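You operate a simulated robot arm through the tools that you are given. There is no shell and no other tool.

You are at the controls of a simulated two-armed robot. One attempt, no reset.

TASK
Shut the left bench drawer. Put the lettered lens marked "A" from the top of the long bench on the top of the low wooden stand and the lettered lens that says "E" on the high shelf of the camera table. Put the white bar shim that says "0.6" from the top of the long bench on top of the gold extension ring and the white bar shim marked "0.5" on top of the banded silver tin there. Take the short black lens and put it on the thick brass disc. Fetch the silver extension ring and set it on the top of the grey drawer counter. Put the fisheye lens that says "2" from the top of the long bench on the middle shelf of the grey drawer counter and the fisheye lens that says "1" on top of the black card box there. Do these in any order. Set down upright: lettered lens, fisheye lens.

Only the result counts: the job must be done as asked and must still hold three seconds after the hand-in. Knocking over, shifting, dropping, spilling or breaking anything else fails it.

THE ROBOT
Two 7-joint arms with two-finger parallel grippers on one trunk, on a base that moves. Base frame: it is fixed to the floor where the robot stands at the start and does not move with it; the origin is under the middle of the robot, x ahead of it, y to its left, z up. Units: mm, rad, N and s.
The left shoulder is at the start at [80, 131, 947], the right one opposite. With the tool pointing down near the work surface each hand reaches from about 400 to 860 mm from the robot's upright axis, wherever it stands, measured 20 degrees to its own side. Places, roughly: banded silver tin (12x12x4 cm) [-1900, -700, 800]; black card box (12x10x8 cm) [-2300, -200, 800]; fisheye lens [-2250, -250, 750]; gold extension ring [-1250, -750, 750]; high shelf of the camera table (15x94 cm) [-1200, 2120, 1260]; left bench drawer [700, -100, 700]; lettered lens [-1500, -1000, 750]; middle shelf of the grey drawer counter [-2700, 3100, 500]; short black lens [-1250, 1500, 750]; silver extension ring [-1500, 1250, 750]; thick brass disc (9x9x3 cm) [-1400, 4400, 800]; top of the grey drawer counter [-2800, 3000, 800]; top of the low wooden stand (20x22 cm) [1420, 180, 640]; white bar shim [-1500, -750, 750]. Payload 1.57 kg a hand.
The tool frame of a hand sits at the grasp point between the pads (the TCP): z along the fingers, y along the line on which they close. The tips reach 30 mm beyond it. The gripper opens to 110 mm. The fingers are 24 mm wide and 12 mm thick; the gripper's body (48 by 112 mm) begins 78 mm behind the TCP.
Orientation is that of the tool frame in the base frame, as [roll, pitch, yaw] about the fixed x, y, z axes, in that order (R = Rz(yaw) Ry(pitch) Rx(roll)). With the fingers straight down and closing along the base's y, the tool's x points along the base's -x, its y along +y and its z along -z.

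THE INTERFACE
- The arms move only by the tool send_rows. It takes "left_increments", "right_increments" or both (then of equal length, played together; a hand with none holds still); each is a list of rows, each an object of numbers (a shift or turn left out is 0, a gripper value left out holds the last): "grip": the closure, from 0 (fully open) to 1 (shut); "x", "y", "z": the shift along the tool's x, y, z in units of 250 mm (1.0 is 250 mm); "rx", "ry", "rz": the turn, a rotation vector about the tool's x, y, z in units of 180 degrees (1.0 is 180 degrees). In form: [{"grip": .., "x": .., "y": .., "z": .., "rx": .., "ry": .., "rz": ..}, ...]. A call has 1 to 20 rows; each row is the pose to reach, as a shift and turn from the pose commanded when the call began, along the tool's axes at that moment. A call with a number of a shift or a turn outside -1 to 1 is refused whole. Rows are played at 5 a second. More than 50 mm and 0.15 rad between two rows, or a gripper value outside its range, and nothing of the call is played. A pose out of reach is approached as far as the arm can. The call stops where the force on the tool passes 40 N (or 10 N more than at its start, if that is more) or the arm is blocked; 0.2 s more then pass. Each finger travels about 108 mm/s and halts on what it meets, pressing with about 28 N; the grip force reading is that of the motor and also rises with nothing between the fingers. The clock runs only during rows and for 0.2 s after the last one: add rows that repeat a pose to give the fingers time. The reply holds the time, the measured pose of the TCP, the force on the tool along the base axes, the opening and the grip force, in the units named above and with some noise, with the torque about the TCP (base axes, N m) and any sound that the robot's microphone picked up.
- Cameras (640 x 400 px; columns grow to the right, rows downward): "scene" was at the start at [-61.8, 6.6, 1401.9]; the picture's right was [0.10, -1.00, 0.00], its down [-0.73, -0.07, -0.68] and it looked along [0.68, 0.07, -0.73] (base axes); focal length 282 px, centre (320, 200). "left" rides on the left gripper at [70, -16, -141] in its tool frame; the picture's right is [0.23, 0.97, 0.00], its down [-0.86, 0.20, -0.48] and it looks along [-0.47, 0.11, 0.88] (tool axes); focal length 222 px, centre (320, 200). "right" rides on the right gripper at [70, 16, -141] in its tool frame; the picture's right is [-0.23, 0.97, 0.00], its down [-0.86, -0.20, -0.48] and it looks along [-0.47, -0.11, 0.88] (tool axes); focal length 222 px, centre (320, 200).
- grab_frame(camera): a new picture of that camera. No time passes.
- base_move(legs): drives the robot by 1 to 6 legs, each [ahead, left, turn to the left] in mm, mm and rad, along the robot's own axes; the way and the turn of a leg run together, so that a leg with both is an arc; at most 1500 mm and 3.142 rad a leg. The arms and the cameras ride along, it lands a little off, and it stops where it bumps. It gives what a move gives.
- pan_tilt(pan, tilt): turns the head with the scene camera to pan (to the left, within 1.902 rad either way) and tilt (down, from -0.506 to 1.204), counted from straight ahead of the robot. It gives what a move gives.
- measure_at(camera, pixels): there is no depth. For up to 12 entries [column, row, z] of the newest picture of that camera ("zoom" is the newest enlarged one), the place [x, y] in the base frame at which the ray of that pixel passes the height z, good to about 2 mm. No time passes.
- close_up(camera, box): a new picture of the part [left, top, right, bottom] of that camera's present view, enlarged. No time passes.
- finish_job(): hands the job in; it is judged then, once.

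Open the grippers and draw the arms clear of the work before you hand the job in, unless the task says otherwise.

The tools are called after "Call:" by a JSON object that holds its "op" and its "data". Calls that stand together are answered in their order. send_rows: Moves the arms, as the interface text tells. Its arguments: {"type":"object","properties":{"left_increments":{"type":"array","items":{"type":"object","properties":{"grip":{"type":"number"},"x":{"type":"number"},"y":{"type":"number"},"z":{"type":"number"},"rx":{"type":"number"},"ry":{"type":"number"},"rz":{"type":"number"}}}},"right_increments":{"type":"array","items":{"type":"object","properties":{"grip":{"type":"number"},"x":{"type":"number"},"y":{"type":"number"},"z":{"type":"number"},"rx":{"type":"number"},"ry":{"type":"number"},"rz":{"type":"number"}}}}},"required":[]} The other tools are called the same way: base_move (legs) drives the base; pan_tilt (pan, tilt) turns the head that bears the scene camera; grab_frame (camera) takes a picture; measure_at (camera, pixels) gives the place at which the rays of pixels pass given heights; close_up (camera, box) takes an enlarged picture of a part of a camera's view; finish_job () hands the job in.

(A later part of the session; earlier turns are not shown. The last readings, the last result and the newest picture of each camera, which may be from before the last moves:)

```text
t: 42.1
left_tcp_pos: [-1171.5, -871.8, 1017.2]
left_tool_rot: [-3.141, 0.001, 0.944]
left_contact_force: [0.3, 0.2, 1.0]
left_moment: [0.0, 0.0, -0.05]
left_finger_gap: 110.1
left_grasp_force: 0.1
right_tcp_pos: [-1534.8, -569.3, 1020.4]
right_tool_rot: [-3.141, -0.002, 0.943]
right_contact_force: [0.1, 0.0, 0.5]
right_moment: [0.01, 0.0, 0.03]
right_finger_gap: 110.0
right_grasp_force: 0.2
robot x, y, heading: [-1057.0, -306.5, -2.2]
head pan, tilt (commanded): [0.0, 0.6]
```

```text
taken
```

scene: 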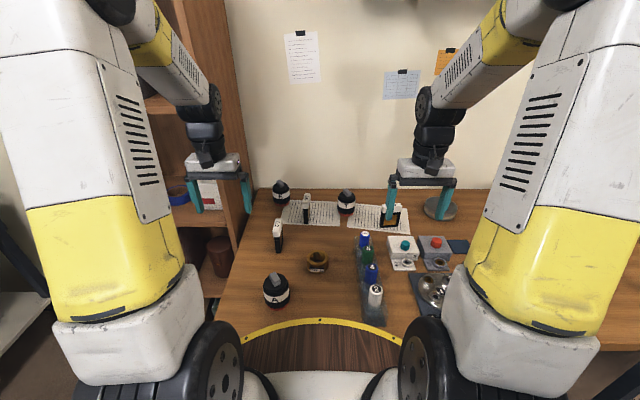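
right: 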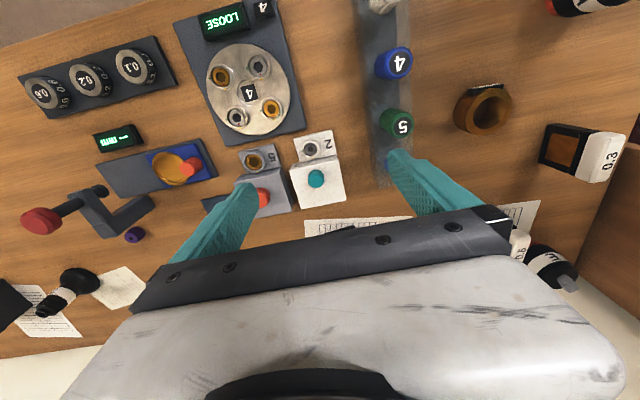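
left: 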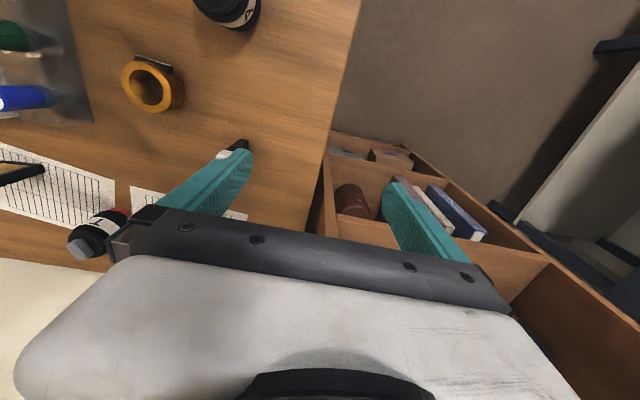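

Good top-down views now: the gold ring is at right-cam (481,108) and left-cam (153,85). I zoom on the scene for 0.6, ring, and surroundings.

Call:
{"op": "close_up", "data": {"camera": "scene", "box": [250, 170, 410, 320]}}

Call:
{"op": "close_up", "data": {"camera": "right", "box": [420, 50, 640, 190]}}

Call:
{"op": "close_up", "data": {"camera": "left", "box": [50, 0, 300, 260]}}

```text
2.67 times, centred on (330, 245) of scene
```

zoom: 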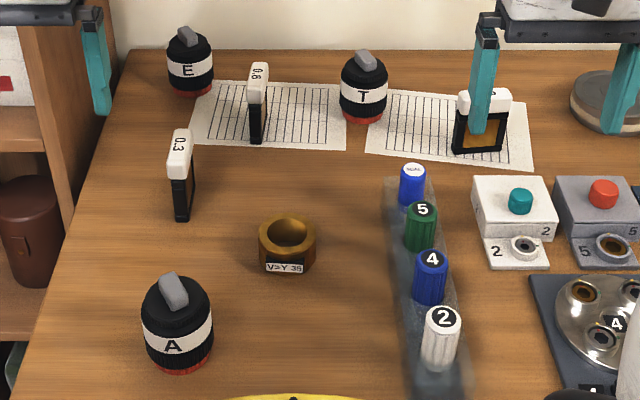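

```text
2.86 times, centred on (530, 120) of right
```

zoom: 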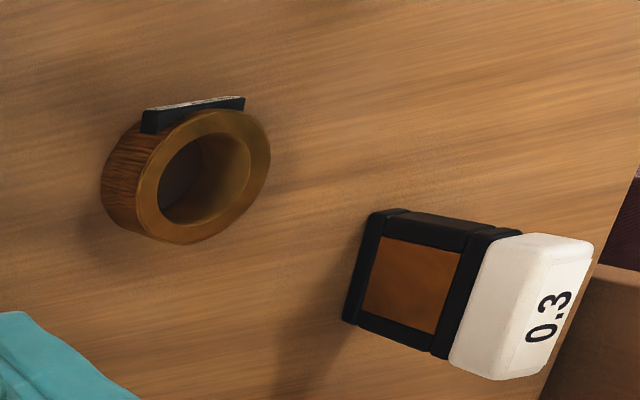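

```text
1.54 times, centred on (175, 130) of left
```

zoom: 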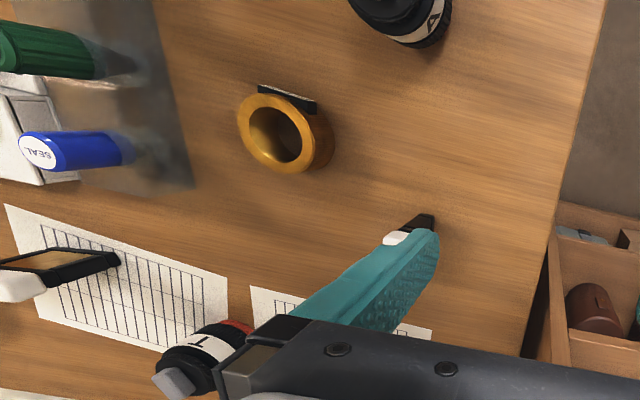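

I measure the ring's top-face centre from all three cameras at several heights to triangulate its location and height.

Call:
{"op": "measure_at", "data": {"camera": "right", "pixels": [[489.7, 111.2, 770], [489.7, 111.2, 780], [489.7, 111.2, 790], [489.7, 111.2, 800]]}}

Call:
{"op": "measure_at", "data": {"camera": "left", "pixels": [[147, 86.4, 770], [147, 86.4, 780], [147, 86.4, 790], [147, 86.4, 800]]}}

Call:
{"op": "measure_at", "data": {"camera": "scene", "pixels": [[317.6, 257, 770], [317.6, 257, 780], [317.6, 257, 790], [317.6, 257, 800], [306.7, 197.6, 850], [306.7, 197.6, 830], [306, 222, 750], [275.5, 275, 850], [275.5, 308, 750], [281, 187, 850], [281, 205, 750]]}}

```text
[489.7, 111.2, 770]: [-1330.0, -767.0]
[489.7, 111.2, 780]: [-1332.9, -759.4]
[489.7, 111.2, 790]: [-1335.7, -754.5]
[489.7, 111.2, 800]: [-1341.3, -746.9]
```

```text
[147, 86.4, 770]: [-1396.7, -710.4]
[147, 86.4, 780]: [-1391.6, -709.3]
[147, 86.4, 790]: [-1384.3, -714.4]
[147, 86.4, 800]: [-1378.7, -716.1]
```

```text
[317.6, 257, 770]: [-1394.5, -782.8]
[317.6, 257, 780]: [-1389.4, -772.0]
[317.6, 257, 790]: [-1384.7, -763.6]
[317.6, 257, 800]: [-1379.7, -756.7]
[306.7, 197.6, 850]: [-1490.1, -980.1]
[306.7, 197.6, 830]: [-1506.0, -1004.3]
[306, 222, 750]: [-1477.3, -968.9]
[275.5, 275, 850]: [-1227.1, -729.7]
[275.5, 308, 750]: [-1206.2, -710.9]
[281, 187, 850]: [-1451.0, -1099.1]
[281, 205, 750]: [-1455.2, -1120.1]
```

The three rays only agree near z≈843 for the ring top, so the bench top must be higher than 750. I verify using the paper sheet corner lying on the bench (left-cam (114,178.6), scene (347.6,227)).

Call:
{"op": "measure_at", "data": {"camera": "left", "pixels": [[114, 178.6, 750], [114, 178.6, 780], [114, 178.6, 800], [114, 178.6, 820], [147, 86.4, 840], [147, 86.4, 850]]}}

Call:
{"op": "measure_at", "data": {"camera": "scene", "pixels": [[347.6, 227, 750], [347.6, 227, 780], [347.6, 227, 800], [347.6, 227, 820], [317.6, 257, 840], [317.6, 257, 850]]}}

Call:
{"op": "measure_at", "data": {"camera": "right", "pixels": [[489.7, 111.2, 840], [489.7, 111.2, 850]]}}

```text
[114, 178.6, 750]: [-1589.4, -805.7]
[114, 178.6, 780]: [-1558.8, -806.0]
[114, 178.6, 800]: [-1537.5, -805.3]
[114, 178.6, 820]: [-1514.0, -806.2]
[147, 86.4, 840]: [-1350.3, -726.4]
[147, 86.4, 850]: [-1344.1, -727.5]
```

```text
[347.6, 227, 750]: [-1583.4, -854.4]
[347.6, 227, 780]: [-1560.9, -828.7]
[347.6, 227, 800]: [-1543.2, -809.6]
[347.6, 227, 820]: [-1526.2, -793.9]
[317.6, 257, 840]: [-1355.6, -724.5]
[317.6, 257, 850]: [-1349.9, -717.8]
```

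```text
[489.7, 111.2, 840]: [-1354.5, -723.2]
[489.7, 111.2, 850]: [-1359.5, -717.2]
```

The bench top is at z≈802 and the ring top at z≈841, centred (−1354,−724). I re-measure all items on the bench with z=802.

Call:
{"op": "measure_at", "data": {"camera": "scene", "pixels": [[306.4, 222.5, 802], [281.5, 205.5, 802], [346, 215.5, 802], [277, 309, 802], [278.5, 252.5, 802], [389.5, 227, 802], [306.7, 198, 890], [306.7, 198, 880], [280.5, 184, 900], [277, 275, 890]]}}

Call:
{"op": "close_up", "data": {"camera": "scene", "box": [260, 170, 340, 220]}}

```text
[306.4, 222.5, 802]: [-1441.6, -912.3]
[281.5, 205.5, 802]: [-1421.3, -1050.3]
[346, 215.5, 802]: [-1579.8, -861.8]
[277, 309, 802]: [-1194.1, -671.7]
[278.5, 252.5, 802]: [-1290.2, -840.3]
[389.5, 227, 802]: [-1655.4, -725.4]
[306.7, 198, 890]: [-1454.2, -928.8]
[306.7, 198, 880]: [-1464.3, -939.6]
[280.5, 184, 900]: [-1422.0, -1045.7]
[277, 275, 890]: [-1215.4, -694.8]
```

```text
8.00 times, centred on (300, 195) of scene
```

zoom: 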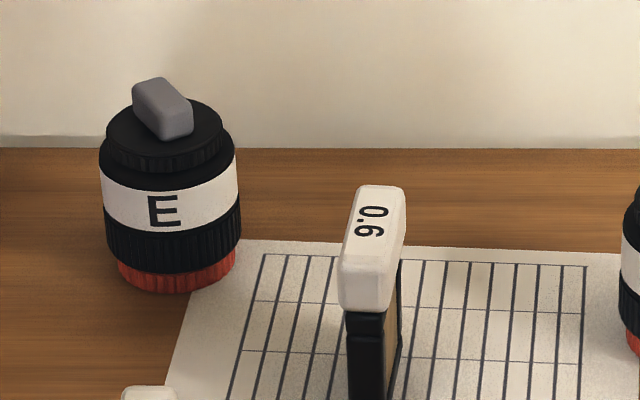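

The 0.6 shim stands at about 738 ahead / 46 left of the robot, plate along the viewing direction. I move the left hand above it at z≈1017 to look straight down.

Call:
{"op": "send_rows", "data": {"left_increments": [{"x": -0.0975, "y": -0.097}, {"x": -0.195, "y": -0.194}, {"x": -0.2925, "y": -0.291}, {"x": -0.39, "y": -0.388}, {"x": -0.4875, "y": -0.485}, {"x": -0.585, "y": -0.582}, {"x": -0.6825, "y": -0.679}, {"x": -0.78, "y": -0.776}]}}

Call:
{"op": "grab_frame", "data": {"camera": "left"}}

Call:
{"op": "grab_frame", "data": {"camera": "scene"}}

```text
t: 43.9
left_tcp_pos: [-1444.3, -915.8, 1016.8]
left_tool_rot: [-3.14, -0.001, 0.944]
left_contact_force: [0.6, -0.2, -0.3]
left_moment: [-0.01, 0.02, 0.01]
left_finger_gap: 110.0
left_grasp_force: 0.1
right_tcp_pos: [-1532.9, -570.0, 1021.5]
right_tool_rot: [3.141, 0.001, 0.944]
right_contact_force: [-0.6, 0.0, 0.2]
right_moment: [-0.02, 0.05, 0.01]
right_finger_gap: 109.9
right_grasp_force: 0.1
robot x, y, heading: [-1061.3, -303.0, -2.199]
head pan, tilt (commanded): [0.0, 0.6]
```

```text
taken
```

left: 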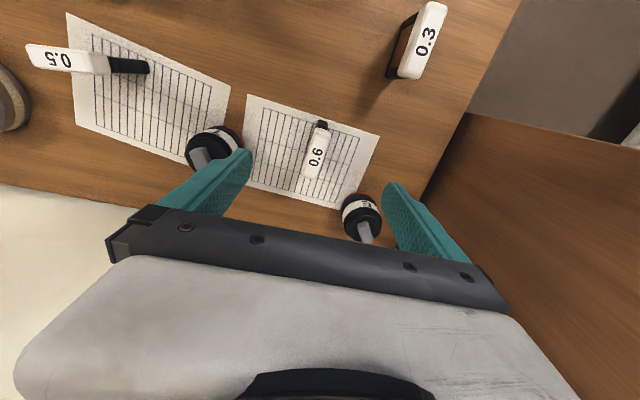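

```text
taken
```

scene: 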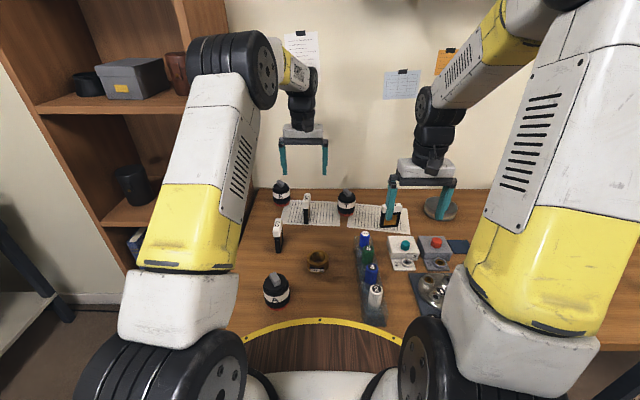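

The left wrist now sees the 0.6 shim at (318,150) between the fingers. I zoom to measure its corners.

Call:
{"op": "close_up", "data": {"camera": "left", "box": [260, 100, 400, 190]}}

Call:
{"op": "close_up", "data": {"camera": "scene", "box": [260, 170, 340, 220]}}

```text
4.44 times, centred on (330, 145) of left
```

zoom: 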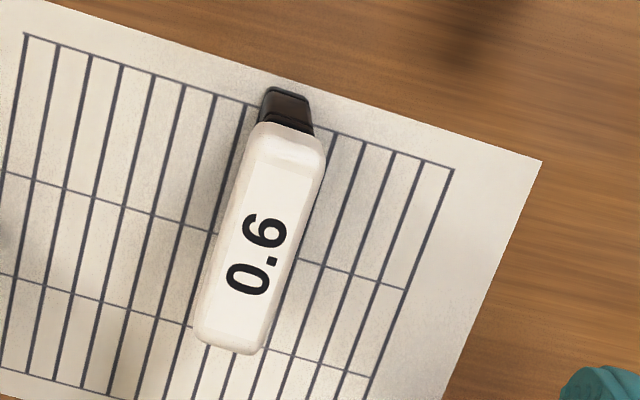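

```text
8.00 times, centred on (300, 195) of scene
```

zoom: 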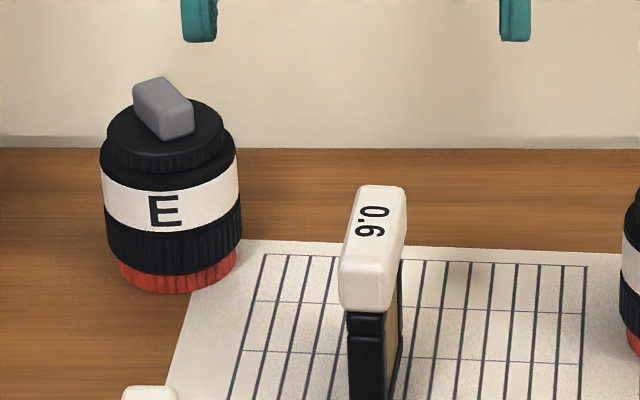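

I triangulate the shim's top face (near end left-cam (323.9,133.7)/scene (306.5,202.8); far end left-cam (310.2,177.7)/scene (307.9,193.4)).

Call:
{"op": "measure_at", "data": {"camera": "left", "pixels": [[323.9, 133.7, 870], [323.9, 133.7, 890], [323.9, 133.7, 910], [310.2, 177.7, 870], [310.2, 177.7, 890], [310.2, 177.7, 910]]}}

Call:
{"op": "measure_at", "data": {"camera": "scene", "pixels": [[306.5, 202.75, 870], [306.5, 202.75, 890], [306.5, 202.75, 910], [307.9, 193.4, 870], [307.9, 193.4, 890], [307.9, 193.4, 910]]}}

```text
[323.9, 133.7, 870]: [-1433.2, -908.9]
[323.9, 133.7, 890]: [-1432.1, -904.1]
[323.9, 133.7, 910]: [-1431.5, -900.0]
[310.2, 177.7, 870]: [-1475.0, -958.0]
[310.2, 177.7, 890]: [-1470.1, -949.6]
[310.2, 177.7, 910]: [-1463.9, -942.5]
```

```text
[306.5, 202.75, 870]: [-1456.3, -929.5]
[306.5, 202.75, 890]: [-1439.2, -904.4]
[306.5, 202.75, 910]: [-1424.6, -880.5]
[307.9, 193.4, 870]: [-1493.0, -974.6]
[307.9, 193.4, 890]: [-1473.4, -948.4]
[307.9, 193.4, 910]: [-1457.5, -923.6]
```

The shim's top centre is (−1452.5, −926.7, 890), plate heading −2.256. I align, descend to TCP z≈875 with the fingers part-open and close on the white bar.

Call:
{"op": "send_rows", "data": {"left_increments": [{"grip": 0.35, "x": -0.0546, "z": 0.0, "rz": 0.018}, {"grip": 0.35, "x": -0.0546, "z": 0.1, "rz": 0.018}, {"grip": 0.35, "x": -0.0546, "z": 0.2, "rz": 0.018}, {"grip": 0.35, "x": -0.0546, "z": 0.3, "rz": 0.018}, {"grip": 0.35, "x": -0.0546, "z": 0.4, "rz": 0.018}, {"grip": 0.35, "x": -0.0546, "z": 0.5, "rz": 0.018}, {"grip": 0.35, "x": -0.0546, "z": 0.567, "rz": 0.018}, {"grip": 0.35, "x": -0.0546, "z": 0.567, "rz": 0.018}]}}

Call:
{"op": "grab_frame", "data": {"camera": "left"}}

Call:
{"op": "close_up", "data": {"camera": "scene", "box": [250, 140, 370, 230]}}

```text
t: 45.7
left_tcp_pos: [-1452.2, -927.1, 875.2]
left_tool_rot: [-3.14, -0.002, 0.886]
left_contact_force: [-1.0, 0.0, 0.4]
left_moment: [0.01, -0.02, -0.01]
left_finger_gap: 71.5
left_grasp_force: 0.0
right_tcp_pos: [-1532.5, -570.7, 1020.6]
right_tool_rot: [3.142, 0.0, 0.942]
right_contact_force: [0.9, -1.0, -0.4]
right_moment: [-0.05, -0.01, 0.01]
right_finger_gap: 110.0
right_grasp_force: 0.1
robot x, y, heading: [-1059.9, -307.4, -2.202]
head pan, tilt (commanded): [0.0, 0.6]
```

```text
taken
```

left: 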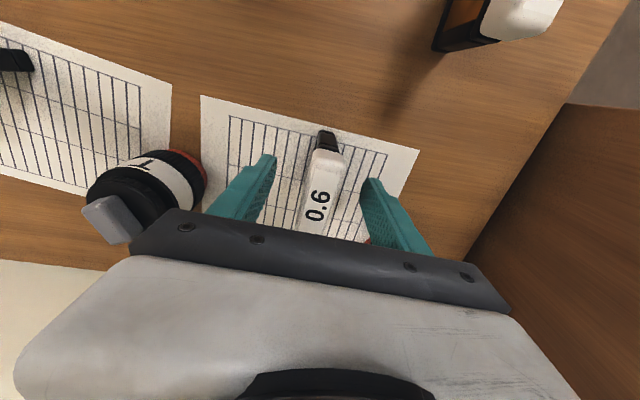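

```text
4.44 times, centred on (310, 185) of scene
```

zoom: 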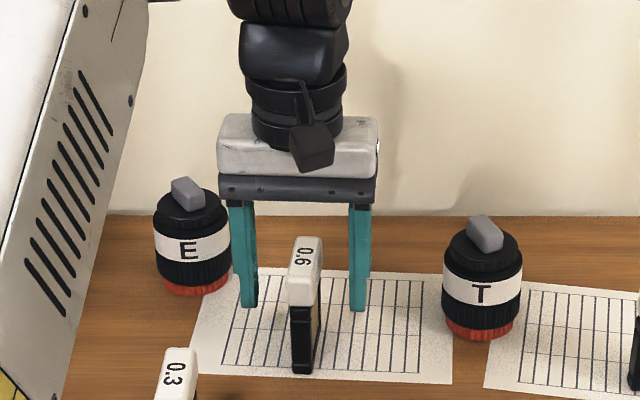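

The shim stands centred between the fingers. I close the gripper on it.

Call:
{"op": "send_rows", "data": {"left_increments": [{"grip": 1}, {"grip": 1}, {"grip": 1}, {"grip": 1}]}}

Call:
{"op": "grab_frame", "data": {"camera": "left"}}

```text
t: 46.7
left_tcp_pos: [-1452.9, -926.1, 874.6]
left_tool_rot: [-3.139, -0.001, 0.887]
left_contact_force: [0.3, 0.7, -1.2]
left_moment: [-0.02, -0.01, 0.0]
left_finger_gap: 21.4
left_grasp_force: 28.1
right_tcp_pos: [-1533.8, -570.7, 1020.3]
right_tool_rot: [3.142, 0.001, 0.945]
right_contact_force: [-0.5, -0.2, -0.6]
right_moment: [-0.01, 0.03, 0.02]
right_finger_gap: 109.8
right_grasp_force: 0.1
robot x, y, heading: [-1061.4, -306.9, -2.194]
head pan, tilt (commanded): [0.0, 0.6]
```

```text
taken
```

left: 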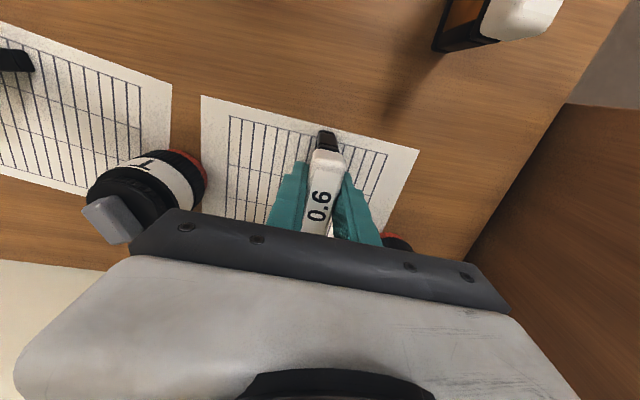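

Gripped (21.4 mm). I lift it 115 mm and carry it above the gold ring at (−1353.5,−724.7).

Call:
{"op": "send_rows", "data": {"left_increments": [{"z": -0.12}, {"z": -0.24}, {"z": -0.36}, {"z": -0.46}, {"x": 0.146, "y": -0.0335, "z": -0.46}, {"x": 0.292, "y": -0.067, "z": -0.46}, {"x": 0.438, "y": -0.1, "z": -0.46}, {"x": 0.584, "y": -0.134, "z": -0.46}, {"x": 0.73, "y": -0.167, "z": -0.46}, {"x": 0.8756, "y": -0.2008, "z": -0.46}, {"x": 0.8756, "y": -0.2008, "z": -0.46}]}}

Call:
{"op": "grab_frame", "data": {"camera": "left"}}

Call:
{"op": "close_up", "data": {"camera": "scene", "box": [260, 180, 380, 290]}}

Call:
{"op": "close_up", "data": {"camera": "right", "box": [420, 30, 640, 170]}}

```text
t: 49.1
left_tcp_pos: [-1351.6, -724.6, 992.3]
left_tool_rot: [-3.141, -0.002, 0.885]
left_contact_force: [0.8, -0.4, -0.2]
left_moment: [0.03, 0.0, -0.01]
left_finger_gap: 21.2
left_grasp_force: 28.0
right_tcp_pos: [-1533.8, -570.4, 1020.2]
right_tool_rot: [-3.141, -0.001, 0.945]
right_contact_force: [0.3, 0.1, 0.6]
right_moment: [0.03, -0.01, -0.01]
right_finger_gap: 109.9
right_grasp_force: 0.2
robot x, y, heading: [-1063.3, -303.5, -2.197]
head pan, tilt (commanded): [0.0, 0.6]
```

```text
taken
```

left: 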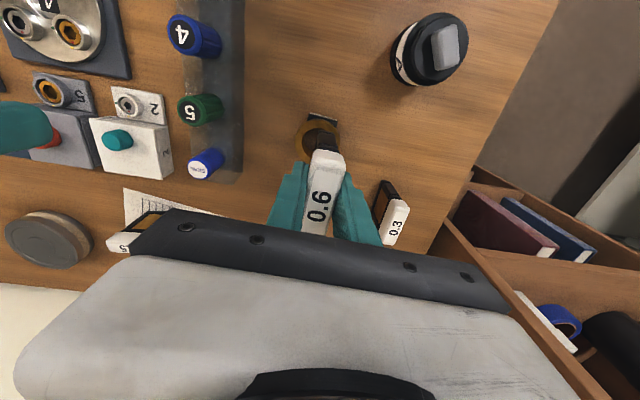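

```text
3.64 times, centred on (320, 235) of scene
```

zoom: 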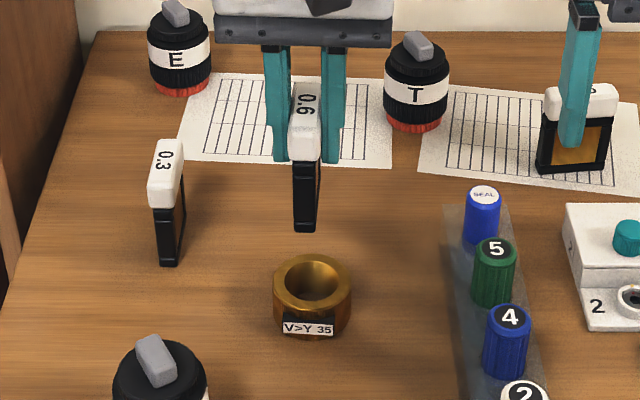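

```text
2.86 times, centred on (530, 100) of right
```

zoom: 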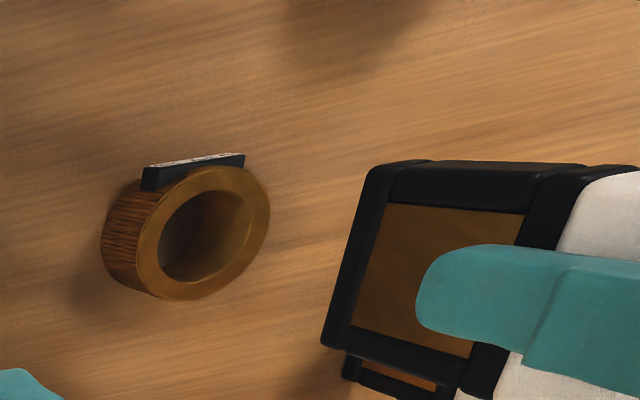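

The ring centre re-measures as (−1354.5,−724), matching the hand. I lower the shim: quickly to just above the ring, then in 1 mm steps to feel contact.

Call:
{"op": "send_rows", "data": {"left_increments": [{"z": 0.08}, {"z": 0.16}, {"z": 0.24}, {"z": 0.29}, {"z": 0.3}, {"z": 0.304}, {"z": 0.308}, {"z": 0.312}, {"z": 0.316}]}}

Call:
{"op": "grab_frame", "data": {"camera": "left"}}

Call:
{"op": "close_up", "data": {"camera": "scene", "box": [280, 200, 360, 280]}}

Call:
{"op": "close_up", "data": {"camera": "right", "box": [420, 30, 640, 170]}}

```text
t: 51.1
left_tcp_pos: [-1351.3, -726.1, 912.8]
left_tool_rot: [-3.14, -0.003, 0.887]
left_contact_force: [0.1, 0.0, 0.1]
left_moment: [-0.01, 0.03, 0.01]
left_finger_gap: 21.4
left_grasp_force: 28.2
right_tcp_pos: [-1533.5, -571.2, 1019.6]
right_tool_rot: [-3.141, 0.0, 0.944]
right_contact_force: [0.1, 0.3, 0.5]
right_moment: [-0.03, -0.02, 0.01]
right_finger_gap: 110.1
right_grasp_force: 0.0
robot x, y, heading: [-1059.4, -305.0, -2.199]
head pan, tilt (commanded): [0.0, 0.6]
```

```text
taken
```

left: 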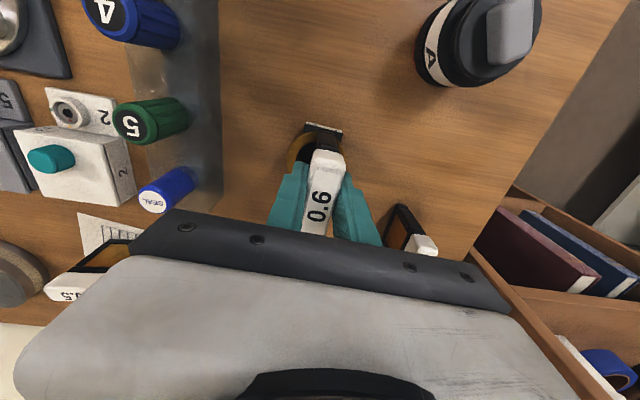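

```text
5.00 times, centred on (320, 240) of scene
```

zoom: 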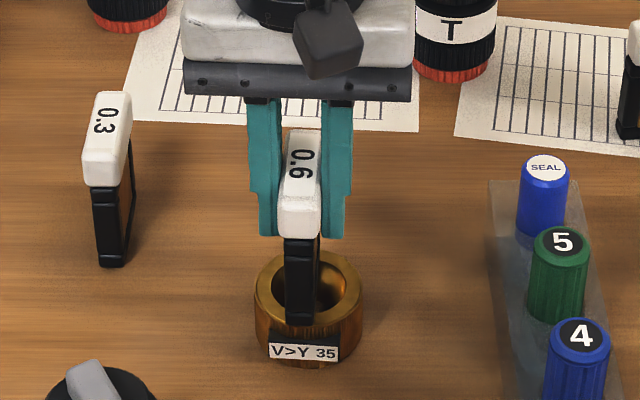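

```text
2.86 times, centred on (530, 100) of right
```

zoom: 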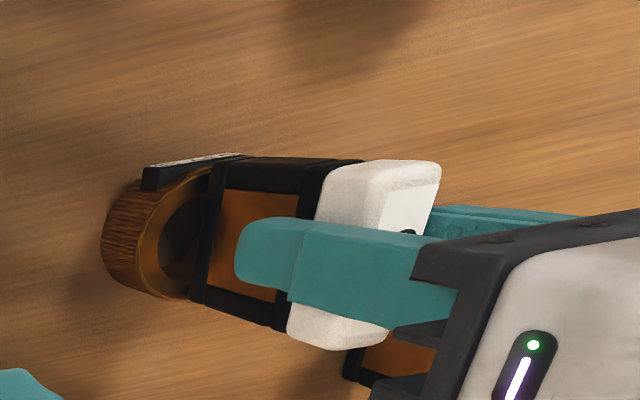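

No contact yet (force ≈0) though visually nearly on the rim. I continue down in 1 mm steps.

Call:
{"op": "send_rows", "data": {"left_increments": [{"z": 0.004}, {"z": 0.008}, {"z": 0.012}, {"z": 0.016}]}}

Call:
{"op": "close_up", "data": {"camera": "scene", "box": [280, 200, 360, 280]}}

```text
t: 52.1
left_tcp_pos: [-1353.1, -725.9, 908.7]
left_tool_rot: [-3.138, 0.001, 0.886]
left_contact_force: [4.1, 2.4, 27.3]
left_moment: [0.09, -0.23, 0.02]
left_finger_gap: 21.6
left_grasp_force: 28.6
right_tcp_pos: [-1533.8, -570.1, 1021.2]
right_tool_rot: [-3.14, 0.0, 0.945]
right_contact_force: [-0.2, -0.6, -0.3]
right_moment: [-0.01, -0.05, 0.01]
right_finger_gap: 109.8
right_grasp_force: 0.0
robot x, y, heading: [-1058.9, -302.7, -2.201]
head pan, tilt (commanded): [0.0, 0.6]
```

```text
5.00 times, centred on (320, 240) of scene
```

zoom: 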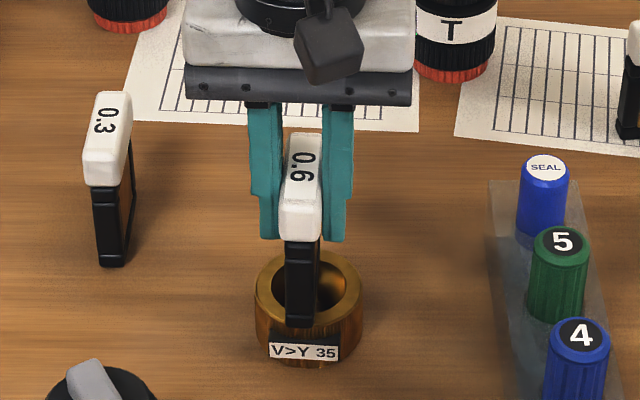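

Contact confirmed (27 N upward). I relieve 1 mm, then open the fingers gently and rise.

Call:
{"op": "send_rows", "data": {"left_increments": [{"z": -0.004, "grip": 1}, {"z": -0.004, "grip": 0.75}, {"z": -0.004, "grip": 0.7}, {"z": -0.004, "grip": 0.55}, {"z": -0.004, "grip": 0.4}, {"z": -0.004, "grip": 0.4}]}}

Call:
{"op": "close_up", "data": {"camera": "scene", "box": [280, 200, 360, 280]}}

Call:
{"op": "grab_frame", "data": {"camera": "left"}}

```text
t: 53.5
left_tcp_pos: [-1351.4, -724.4, 908.7]
left_tool_rot: [-3.139, -0.001, 0.889]
left_contact_force: [-1.0, 0.3, 0.4]
left_moment: [0.0, 0.0, -0.01]
left_finger_gap: 65.7
left_grasp_force: 0.1
right_tcp_pos: [-1532.4, -570.2, 1019.7]
right_tool_rot: [-3.14, 0.001, 0.944]
right_contact_force: [1.2, 0.7, -0.3]
right_moment: [-0.02, 0.0, -0.02]
right_finger_gap: 110.2
right_grasp_force: 0.0
robot x, y, heading: [-1055.7, -304.0, -2.2]
head pan, tilt (commanded): [0.0, 0.6]
```

```text
5.00 times, centred on (320, 240) of scene
```

zoom: 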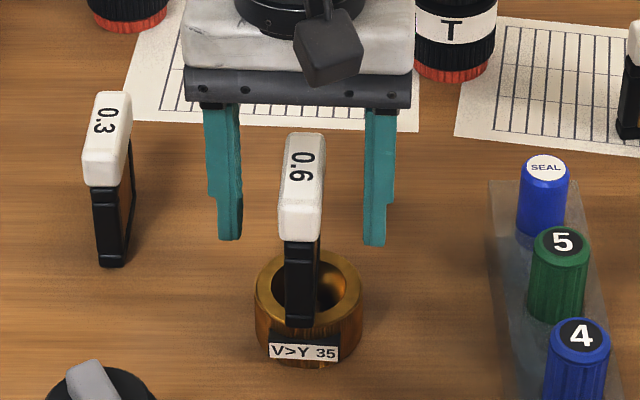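

```text
taken
```

left: 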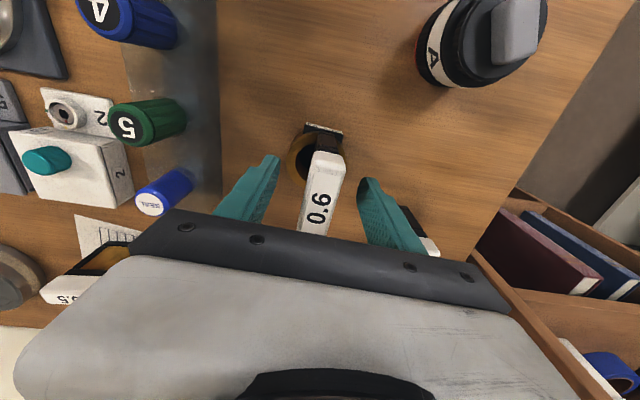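

The 0.6 shim now stands on the ring, released. I lift the left hand clear and simultaneously bring the right hand forward to look down on the 0.5 shim.

Call:
{"op": "send_rows", "data": {"left_increments": [{"z": -0.1}, {"z": -0.2}, {"z": -0.3}, {"z": -0.4}, {"z": -0.44}, {"z": -0.44, "y": 0.12}, {"z": -0.44, "y": 0.24}, {"z": -0.44, "y": 0.36}, {"z": -0.44, "y": 0.5}, {"z": -0.44, "y": 0.64}, {"z": -0.44, "y": 0.78}], "right_increments": [{"x": 0}, {"x": 0}, {"x": 0}, {"x": 0}, {"x": -0.1}, {"x": -0.2}, {"x": -0.3}, {"x": -0.4}, {"x": -0.5}, {"x": -0.6}, {"x": -0.7, "y": 0.0}]}}

Call:
{"op": "grab_frame", "data": {"camera": "right"}}

Call:
{"op": "grab_frame", "data": {"camera": "scene"}}

```text
t: 55.9
left_tcp_pos: [-1202.7, -847.8, 1019.2]
left_tool_rot: [-3.139, -0.002, 0.886]
left_contact_force: [0.4, 0.3, 0.5]
left_moment: [-0.04, -0.06, -0.02]
left_finger_gap: 66.1
left_grasp_force: 0.1
right_tcp_pos: [-1638.0, -710.3, 1022.0]
right_tool_rot: [-3.141, 0.0, 0.945]
right_contact_force: [-0.3, 0.1, 0.0]
right_moment: [-0.02, -0.06, 0.0]
right_finger_gap: 110.1
right_grasp_force: 0.1
robot x, y, heading: [-1058.1, -303.7, -2.2]
head pan, tilt (commanded): [0.0, 0.6]
```

```text
taken
```

right: 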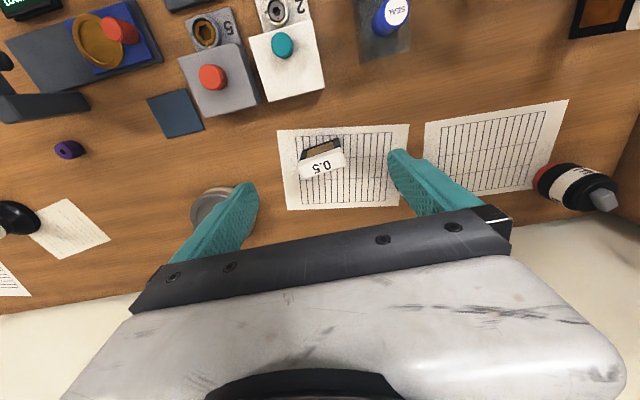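

```text
taken
```

scene: 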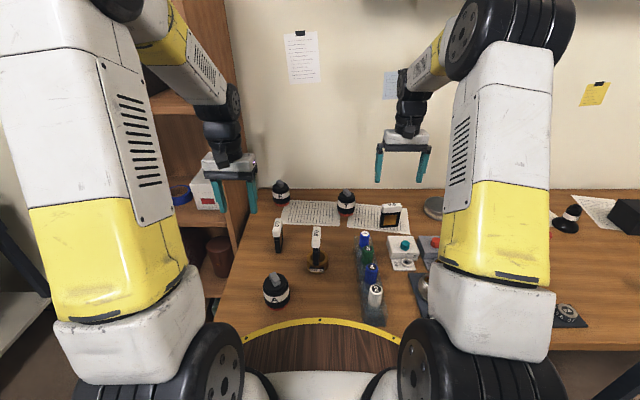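

The 0.5 shim shows at right-cam (322,160), tin at (215,205). I zoom in on both views.

Call:
{"op": "close_up", "data": {"camera": "right", "box": [260, 110, 400, 200]}}

Call:
{"op": "close_up", "data": {"camera": "scene", "box": [350, 180, 460, 250]}}

```text
4.44 times, centred on (330, 155) of right
```

zoom: 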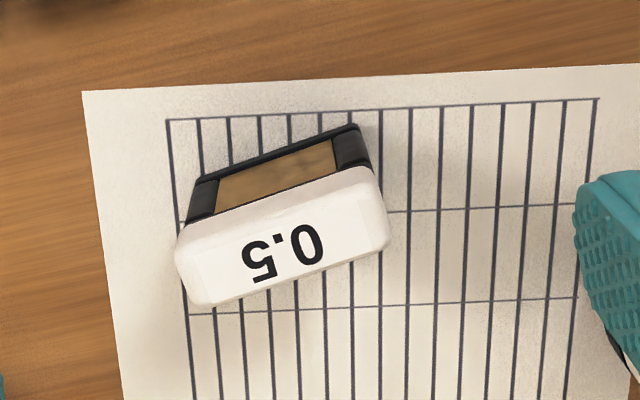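

```text
5.71 times, centred on (405, 215) of scene
```

zoom: 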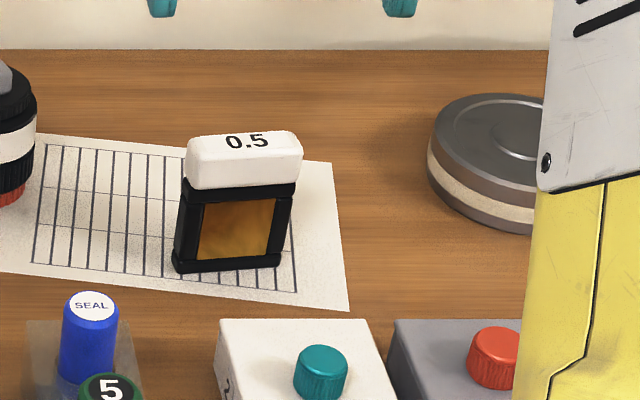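

I measure the 0.5 shim's top face ends at z=890 and the tin's top from the scene.

Call:
{"op": "measure_at", "data": {"camera": "right", "pixels": [[322.1, 164.7, 890], [300.7, 171.2, 890], [344.2, 157.7, 890]]}}

Call:
{"op": "measure_at", "data": {"camera": "zoom", "pixels": [[188, 148, 890], [300, 142, 890], [244, 143, 890], [430, 145, 842], [520, 125, 842], [520, 92, 842], [490, 160, 842]]}}

```text
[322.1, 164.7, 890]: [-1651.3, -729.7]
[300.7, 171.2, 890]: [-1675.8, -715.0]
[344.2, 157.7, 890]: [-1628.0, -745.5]
```

```text
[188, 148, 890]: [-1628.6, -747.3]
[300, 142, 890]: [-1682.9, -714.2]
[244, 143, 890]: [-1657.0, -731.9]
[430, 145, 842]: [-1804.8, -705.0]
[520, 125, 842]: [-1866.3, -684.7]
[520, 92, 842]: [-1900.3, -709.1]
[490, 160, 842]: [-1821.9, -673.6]
```

The 0.5 shim's centre is (−1653,−730), rotated about +0.065 rad from the hand. I align the right hand to grip it by the bar ends, and descend to TCP z≈873.

Call:
{"op": "send_rows", "data": {"right_increments": [{"grip": 0, "x": -0.099, "y": -0.0025, "z": 0.0, "rz": -0.0207}, {"grip": 0, "x": -0.099, "y": -0.0025, "z": 0.12, "rz": -0.0207}, {"grip": 0, "x": -0.099, "y": -0.0025, "z": 0.24, "rz": -0.0207}, {"grip": 0, "x": -0.099, "y": -0.0025, "z": 0.36, "rz": -0.0207}, {"grip": 0, "x": -0.099, "y": -0.0025, "z": 0.48, "rz": -0.0207}, {"grip": 0, "x": -0.099, "y": -0.0025, "z": 0.56, "rz": -0.0207}, {"grip": 0, "x": -0.099, "y": -0.0025, "z": 0.596, "rz": -0.0207}, {"grip": 0, "x": -0.099, "y": -0.0025, "z": 0.596, "rz": -0.0207}]}}

Call:
{"op": "close_up", "data": {"camera": "right", "box": [180, 80, 460, 260]}}

Call:
{"op": "close_up", "data": {"camera": "scene", "box": [350, 150, 460, 250]}}

```text
t: 57.7
left_tcp_pos: [-1201.8, -848.4, 1019.1]
left_tool_rot: [-3.14, -0.001, 0.886]
left_contact_force: [0.4, -0.2, 0.3]
left_moment: [-0.01, 0.01, -0.01]
left_finger_gap: 66.2
left_grasp_force: 0.1
right_tcp_pos: [-1650.9, -732.5, 872.6]
right_tool_rot: [3.141, -0.001, 1.009]
right_contact_force: [-1.2, -0.2, 0.9]
right_moment: [-0.01, -0.02, -0.01]
right_finger_gap: 110.1
right_grasp_force: 0.1
robot x, y, heading: [-1057.7, -306.4, -2.201]
head pan, tilt (commanded): [0.0, 0.6]
```

```text
2.22 times, centred on (320, 170) of right
```

zoom: 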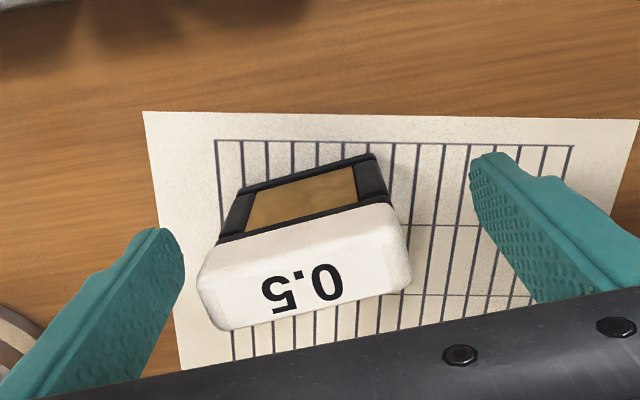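

```text
4.00 times, centred on (405, 200) of scene
```

zoom: 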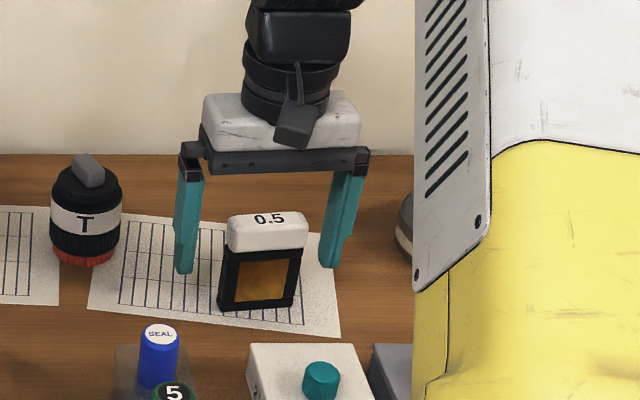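

Before closing I re-measure the bar ends in this closer view to centre it precisely between the fingers.

Call:
{"op": "measure_at", "data": {"camera": "zoom", "pixels": [[229, 231, 890], [307, 222, 890], [229, 231, 885], [307, 222, 885], [268, 220, 890]]}}

Call:
{"op": "close_up", "data": {"camera": "right", "box": [250, 140, 410, 240]}}

```text
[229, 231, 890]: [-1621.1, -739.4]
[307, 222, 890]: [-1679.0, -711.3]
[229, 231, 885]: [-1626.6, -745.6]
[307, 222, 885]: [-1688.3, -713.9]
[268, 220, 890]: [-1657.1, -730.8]
```

```text
4.00 times, centred on (330, 190) of right
```

zoom: 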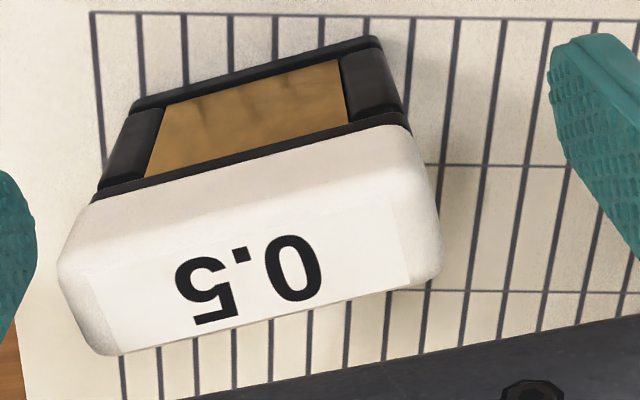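

I measure the bar's text centre and extreme ends in this zoom.

Call:
{"op": "measure_at", "data": {"camera": "zoom", "pixels": [[255, 285, 890], [62, 262, 878], [441, 225, 878], [248, 283, 890], [100, 325, 889], [418, 255, 889]]}}

```text
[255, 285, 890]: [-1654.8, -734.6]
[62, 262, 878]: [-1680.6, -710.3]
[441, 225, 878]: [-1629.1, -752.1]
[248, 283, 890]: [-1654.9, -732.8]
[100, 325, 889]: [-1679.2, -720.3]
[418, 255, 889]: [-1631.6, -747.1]
```

The bar centre is about (−1655,−733), so I shift the hand ~4 mm and close slowly in steps.

Call:
{"op": "send_rows", "data": {"right_increments": [{"grip": 0.2, "x": -0.0104, "y": -0.016}, {"grip": 0.34, "x": -0.0104, "y": -0.016}, {"grip": 0.38, "x": -0.0104, "y": -0.016}, {"grip": 0.4, "x": -0.0104, "y": -0.016}, {"grip": 0.42, "x": -0.0104, "y": -0.016}, {"grip": 0.44, "x": -0.0104, "y": -0.016}, {"grip": 0.46, "x": -0.0104, "y": -0.016}, {"grip": 0.5, "x": -0.0104, "y": -0.016}, {"grip": 1, "x": -0.0104, "y": -0.016}, {"grip": 1, "x": -0.0104, "y": -0.016}]}}

Call:
{"op": "grab_frame", "data": {"camera": "right"}}

Call:
{"op": "close_up", "data": {"camera": "scene", "box": [350, 150, 460, 250]}}

```text
t: 59.9
left_tcp_pos: [-1201.9, -848.2, 1018.1]
left_tool_rot: [-3.141, -0.001, 0.886]
left_contact_force: [-0.9, 0.1, 0.0]
left_moment: [0.0, 0.02, 0.01]
left_finger_gap: 66.2
left_grasp_force: 0.1
right_tcp_pos: [-1655.5, -731.8, 872.5]
right_tool_rot: [-3.141, 0.0, 1.009]
right_contact_force: [0.4, -1.0, -0.1]
right_moment: [0.01, -0.01, 0.04]
right_finger_gap: 63.8
right_grasp_force: 27.7
robot x, y, heading: [-1061.1, -307.6, -2.197]
head pan, tilt (commanded): [0.0, 0.6]
```

```text
taken
```

right: 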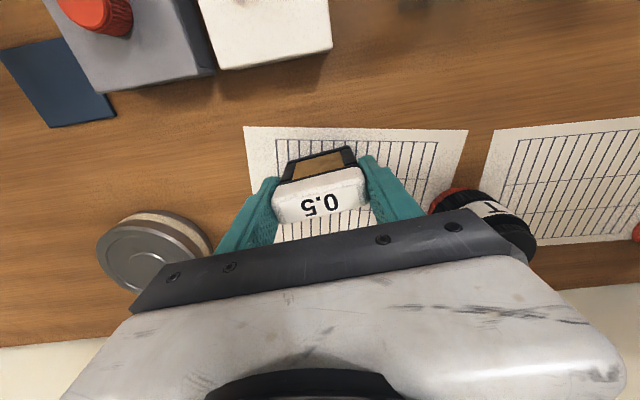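

```text
4.00 times, centred on (405, 200) of scene
```

zoom: 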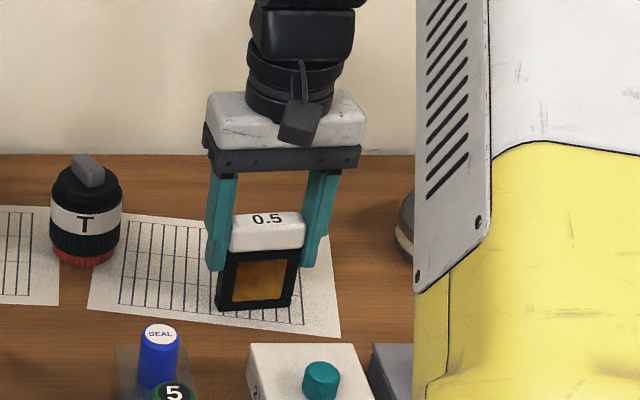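

Gripped (63.8 mm). The tin is visible at right-cam (155,255); I measure its top edge at z≈842.

Call:
{"op": "close_up", "data": {"camera": "right", "box": [80, 190, 240, 310]}}

```text
3.33 times, centred on (160, 250) of right
```

zoom: 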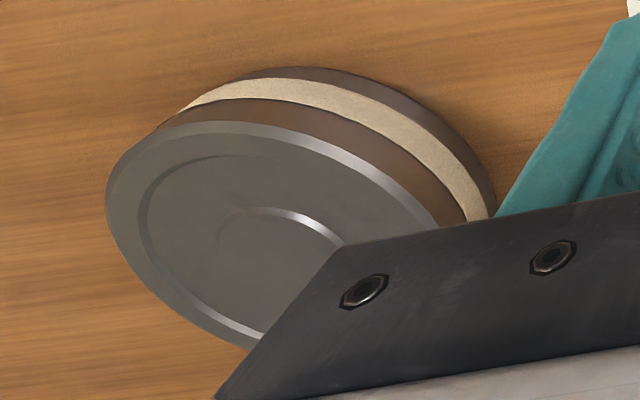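

The tin's top-face centre appears at zoom (283,250); I measure it along with rim points.

Call:
{"op": "measure_at", "data": {"camera": "zoom", "pixels": [[283, 250, 842], [105, 195, 842], [225, 122, 842], [245, 350, 842], [150, 150, 842], [430, 225, 842], [130, 270, 842], [340, 150, 842]]}}

Call:
{"op": "measure_at", "data": {"camera": "scene", "pixels": [[442.1, 205.9, 842]]}}

```text
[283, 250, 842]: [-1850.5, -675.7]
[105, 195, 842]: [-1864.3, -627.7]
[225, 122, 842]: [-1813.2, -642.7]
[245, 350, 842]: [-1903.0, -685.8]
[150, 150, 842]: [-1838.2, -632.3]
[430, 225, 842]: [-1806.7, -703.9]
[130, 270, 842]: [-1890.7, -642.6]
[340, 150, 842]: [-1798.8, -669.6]
```

```text
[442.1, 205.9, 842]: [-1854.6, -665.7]
```

The tin's top centre is (−1851,−678), radius ≈53 mm at z=842. I lift the shim 70 mm and carry it over the tin.

Call:
{"op": "send_rows", "data": {"right_increments": [{"z": -0.1}, {"z": -0.2}, {"z": -0.28}, {"x": -0.035, "y": -0.13, "z": -0.28}, {"x": -0.07, "y": -0.26, "z": -0.28}, {"x": -0.105, "y": -0.39, "z": -0.28}, {"x": -0.14, "y": -0.52, "z": -0.28}, {"x": -0.175, "y": -0.65, "z": -0.28}, {"x": -0.211, "y": -0.777, "z": -0.28}, {"x": -0.211, "y": -0.777, "z": -0.28}]}}

Call:
{"op": "grab_frame", "data": {"camera": "right"}}

Call:
{"op": "grab_frame", "data": {"camera": "scene"}}

```text
t: 62.1
left_tcp_pos: [-1201.1, -847.1, 1019.3]
left_tool_rot: [-3.141, -0.001, 0.887]
left_contact_force: [0.5, -0.3, -0.3]
left_moment: [0.02, 0.04, -0.03]
left_finger_gap: 65.8
left_grasp_force: 0.0
right_tcp_pos: [-1849.8, -672.2, 939.5]
right_tool_rot: [3.141, -0.002, 1.01]
right_contact_force: [-0.5, -0.8, -0.8]
right_moment: [-0.01, 0.03, 0.01]
right_finger_gap: 64.0
right_grasp_force: 27.9
robot x, y, heading: [-1060.1, -305.2, -2.198]
head pan, tilt (commanded): [0.0, 0.6]
```

```text
taken
```

right: 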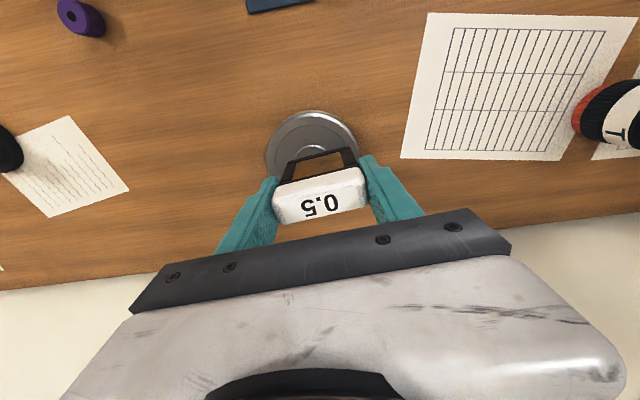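

```text
taken
```

scene: 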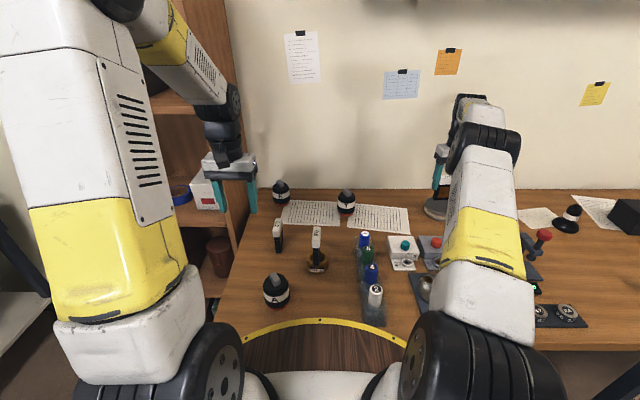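

The shim hangs over the tin. I verify the tin's centre from this view, its inner ring being near (313,150).

Call:
{"op": "close_up", "data": {"camera": "right", "box": [240, 90, 400, 210]}}

Call:
{"op": "measure_at", "data": {"camera": "right", "pixels": [[313, 150, 842], [266, 158, 842], [313, 112, 842], [356, 140, 842]]}}

```text
3.33 times, centred on (320, 150) of right
```

zoom: 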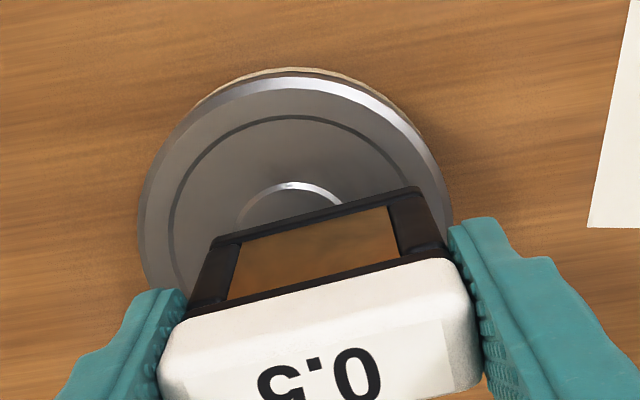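

```text
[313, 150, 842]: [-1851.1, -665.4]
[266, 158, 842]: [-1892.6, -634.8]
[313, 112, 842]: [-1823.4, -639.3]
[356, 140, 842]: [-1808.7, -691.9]
```

The alignment is good to within ~6 mm on a 106 mm tin. I lower, ending with 1 mm steps.

Call:
{"op": "send_rows", "data": {"right_increments": [{"z": 0.04}, {"z": 0.08}, {"z": 0.088}, {"z": 0.092}, {"z": 0.096}, {"z": 0.1}, {"z": 0.104}, {"z": 0.108}]}}

Call:
{"op": "grab_frame", "data": {"camera": "right"}}

```text
t: 63.9
left_tcp_pos: [-1200.9, -848.6, 1019.3]
left_tool_rot: [-3.141, -0.002, 0.887]
left_contact_force: [0.2, 0.1, 0.1]
left_moment: [-0.01, 0.01, 0.0]
left_finger_gap: 66.2
left_grasp_force: 0.1
right_tcp_pos: [-1847.5, -674.0, 914.7]
right_tool_rot: [3.141, 0.0, 1.008]
right_contact_force: [0.0, 0.3, -0.5]
right_moment: [-0.02, -0.01, 0.03]
right_finger_gap: 63.7
right_grasp_force: 28.1
robot x, y, heading: [-1059.5, -306.8, -2.198]
head pan, tilt (commanded): [0.0, 0.6]
```

```text
taken
```

right: 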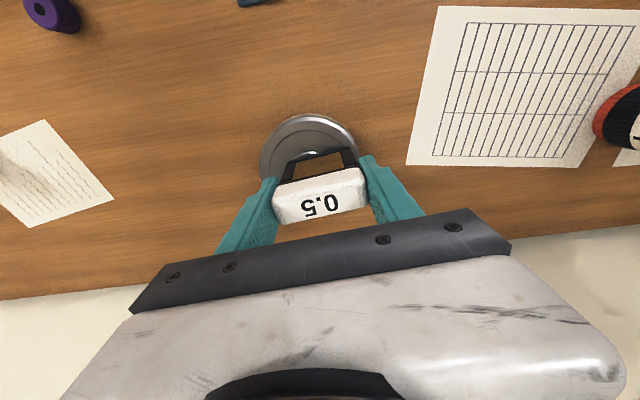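

No contact yet at z=914.7; continuing down in 1 mm steps.

Call:
{"op": "send_rows", "data": {"right_increments": [{"z": 0.004}, {"z": 0.008}, {"z": 0.012}, {"z": 0.016}, {"z": 0.02}]}}

```text
t: 65.1
left_tcp_pos: [-1201.5, -848.0, 1019.1]
left_tool_rot: [-3.139, -0.002, 0.887]
left_contact_force: [-0.3, 0.1, 0.6]
left_moment: [-0.01, 0.0, -0.01]
left_finger_gap: 65.9
left_grasp_force: 0.1
right_tcp_pos: [-1848.0, -671.9, 909.4]
right_tool_rot: [-3.141, -0.002, 1.008]
right_contact_force: [0.6, 1.3, -1.6]
right_moment: [0.01, -0.01, -0.03]
right_finger_gap: 63.5
right_grasp_force: 28.0
robot x, y, heading: [-1058.8, -303.8, -2.197]
head pan, tilt (commanded): [0.0, 0.6]
```

Still no contact at 909; I continue downward.

Call:
{"op": "send_rows", "data": {"right_increments": [{"z": 0.004}, {"z": 0.008}, {"z": 0.012}, {"z": 0.016}, {"z": 0.02}]}}

Call:
{"op": "close_up", "data": {"camera": "scene", "box": [400, 160, 480, 230]}}

```text
t: 66.3
left_tcp_pos: [-1199.6, -848.4, 1019.9]
left_tool_rot: [-3.14, -0.001, 0.889]
left_contact_force: [0.8, -0.1, 0.7]
left_moment: [0.0, -0.01, -0.02]
left_finger_gap: 66.0
left_grasp_force: 0.0
right_tcp_pos: [-1848.1, -673.3, 907.6]
right_tool_rot: [-3.139, 0.006, 1.008]
right_contact_force: [-0.4, 3.1, 25.8]
right_moment: [0.11, -0.2, 0.24]
right_finger_gap: 63.8
right_grasp_force: 27.8
robot x, y, heading: [-1063.7, -304.5, -2.195]
head pan, tilt (commanded): [0.0, 0.6]
```

```text
5.71 times, centred on (440, 195) of scene
```

zoom: 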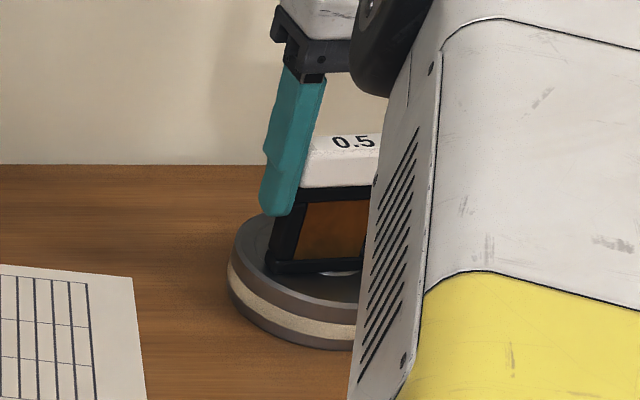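

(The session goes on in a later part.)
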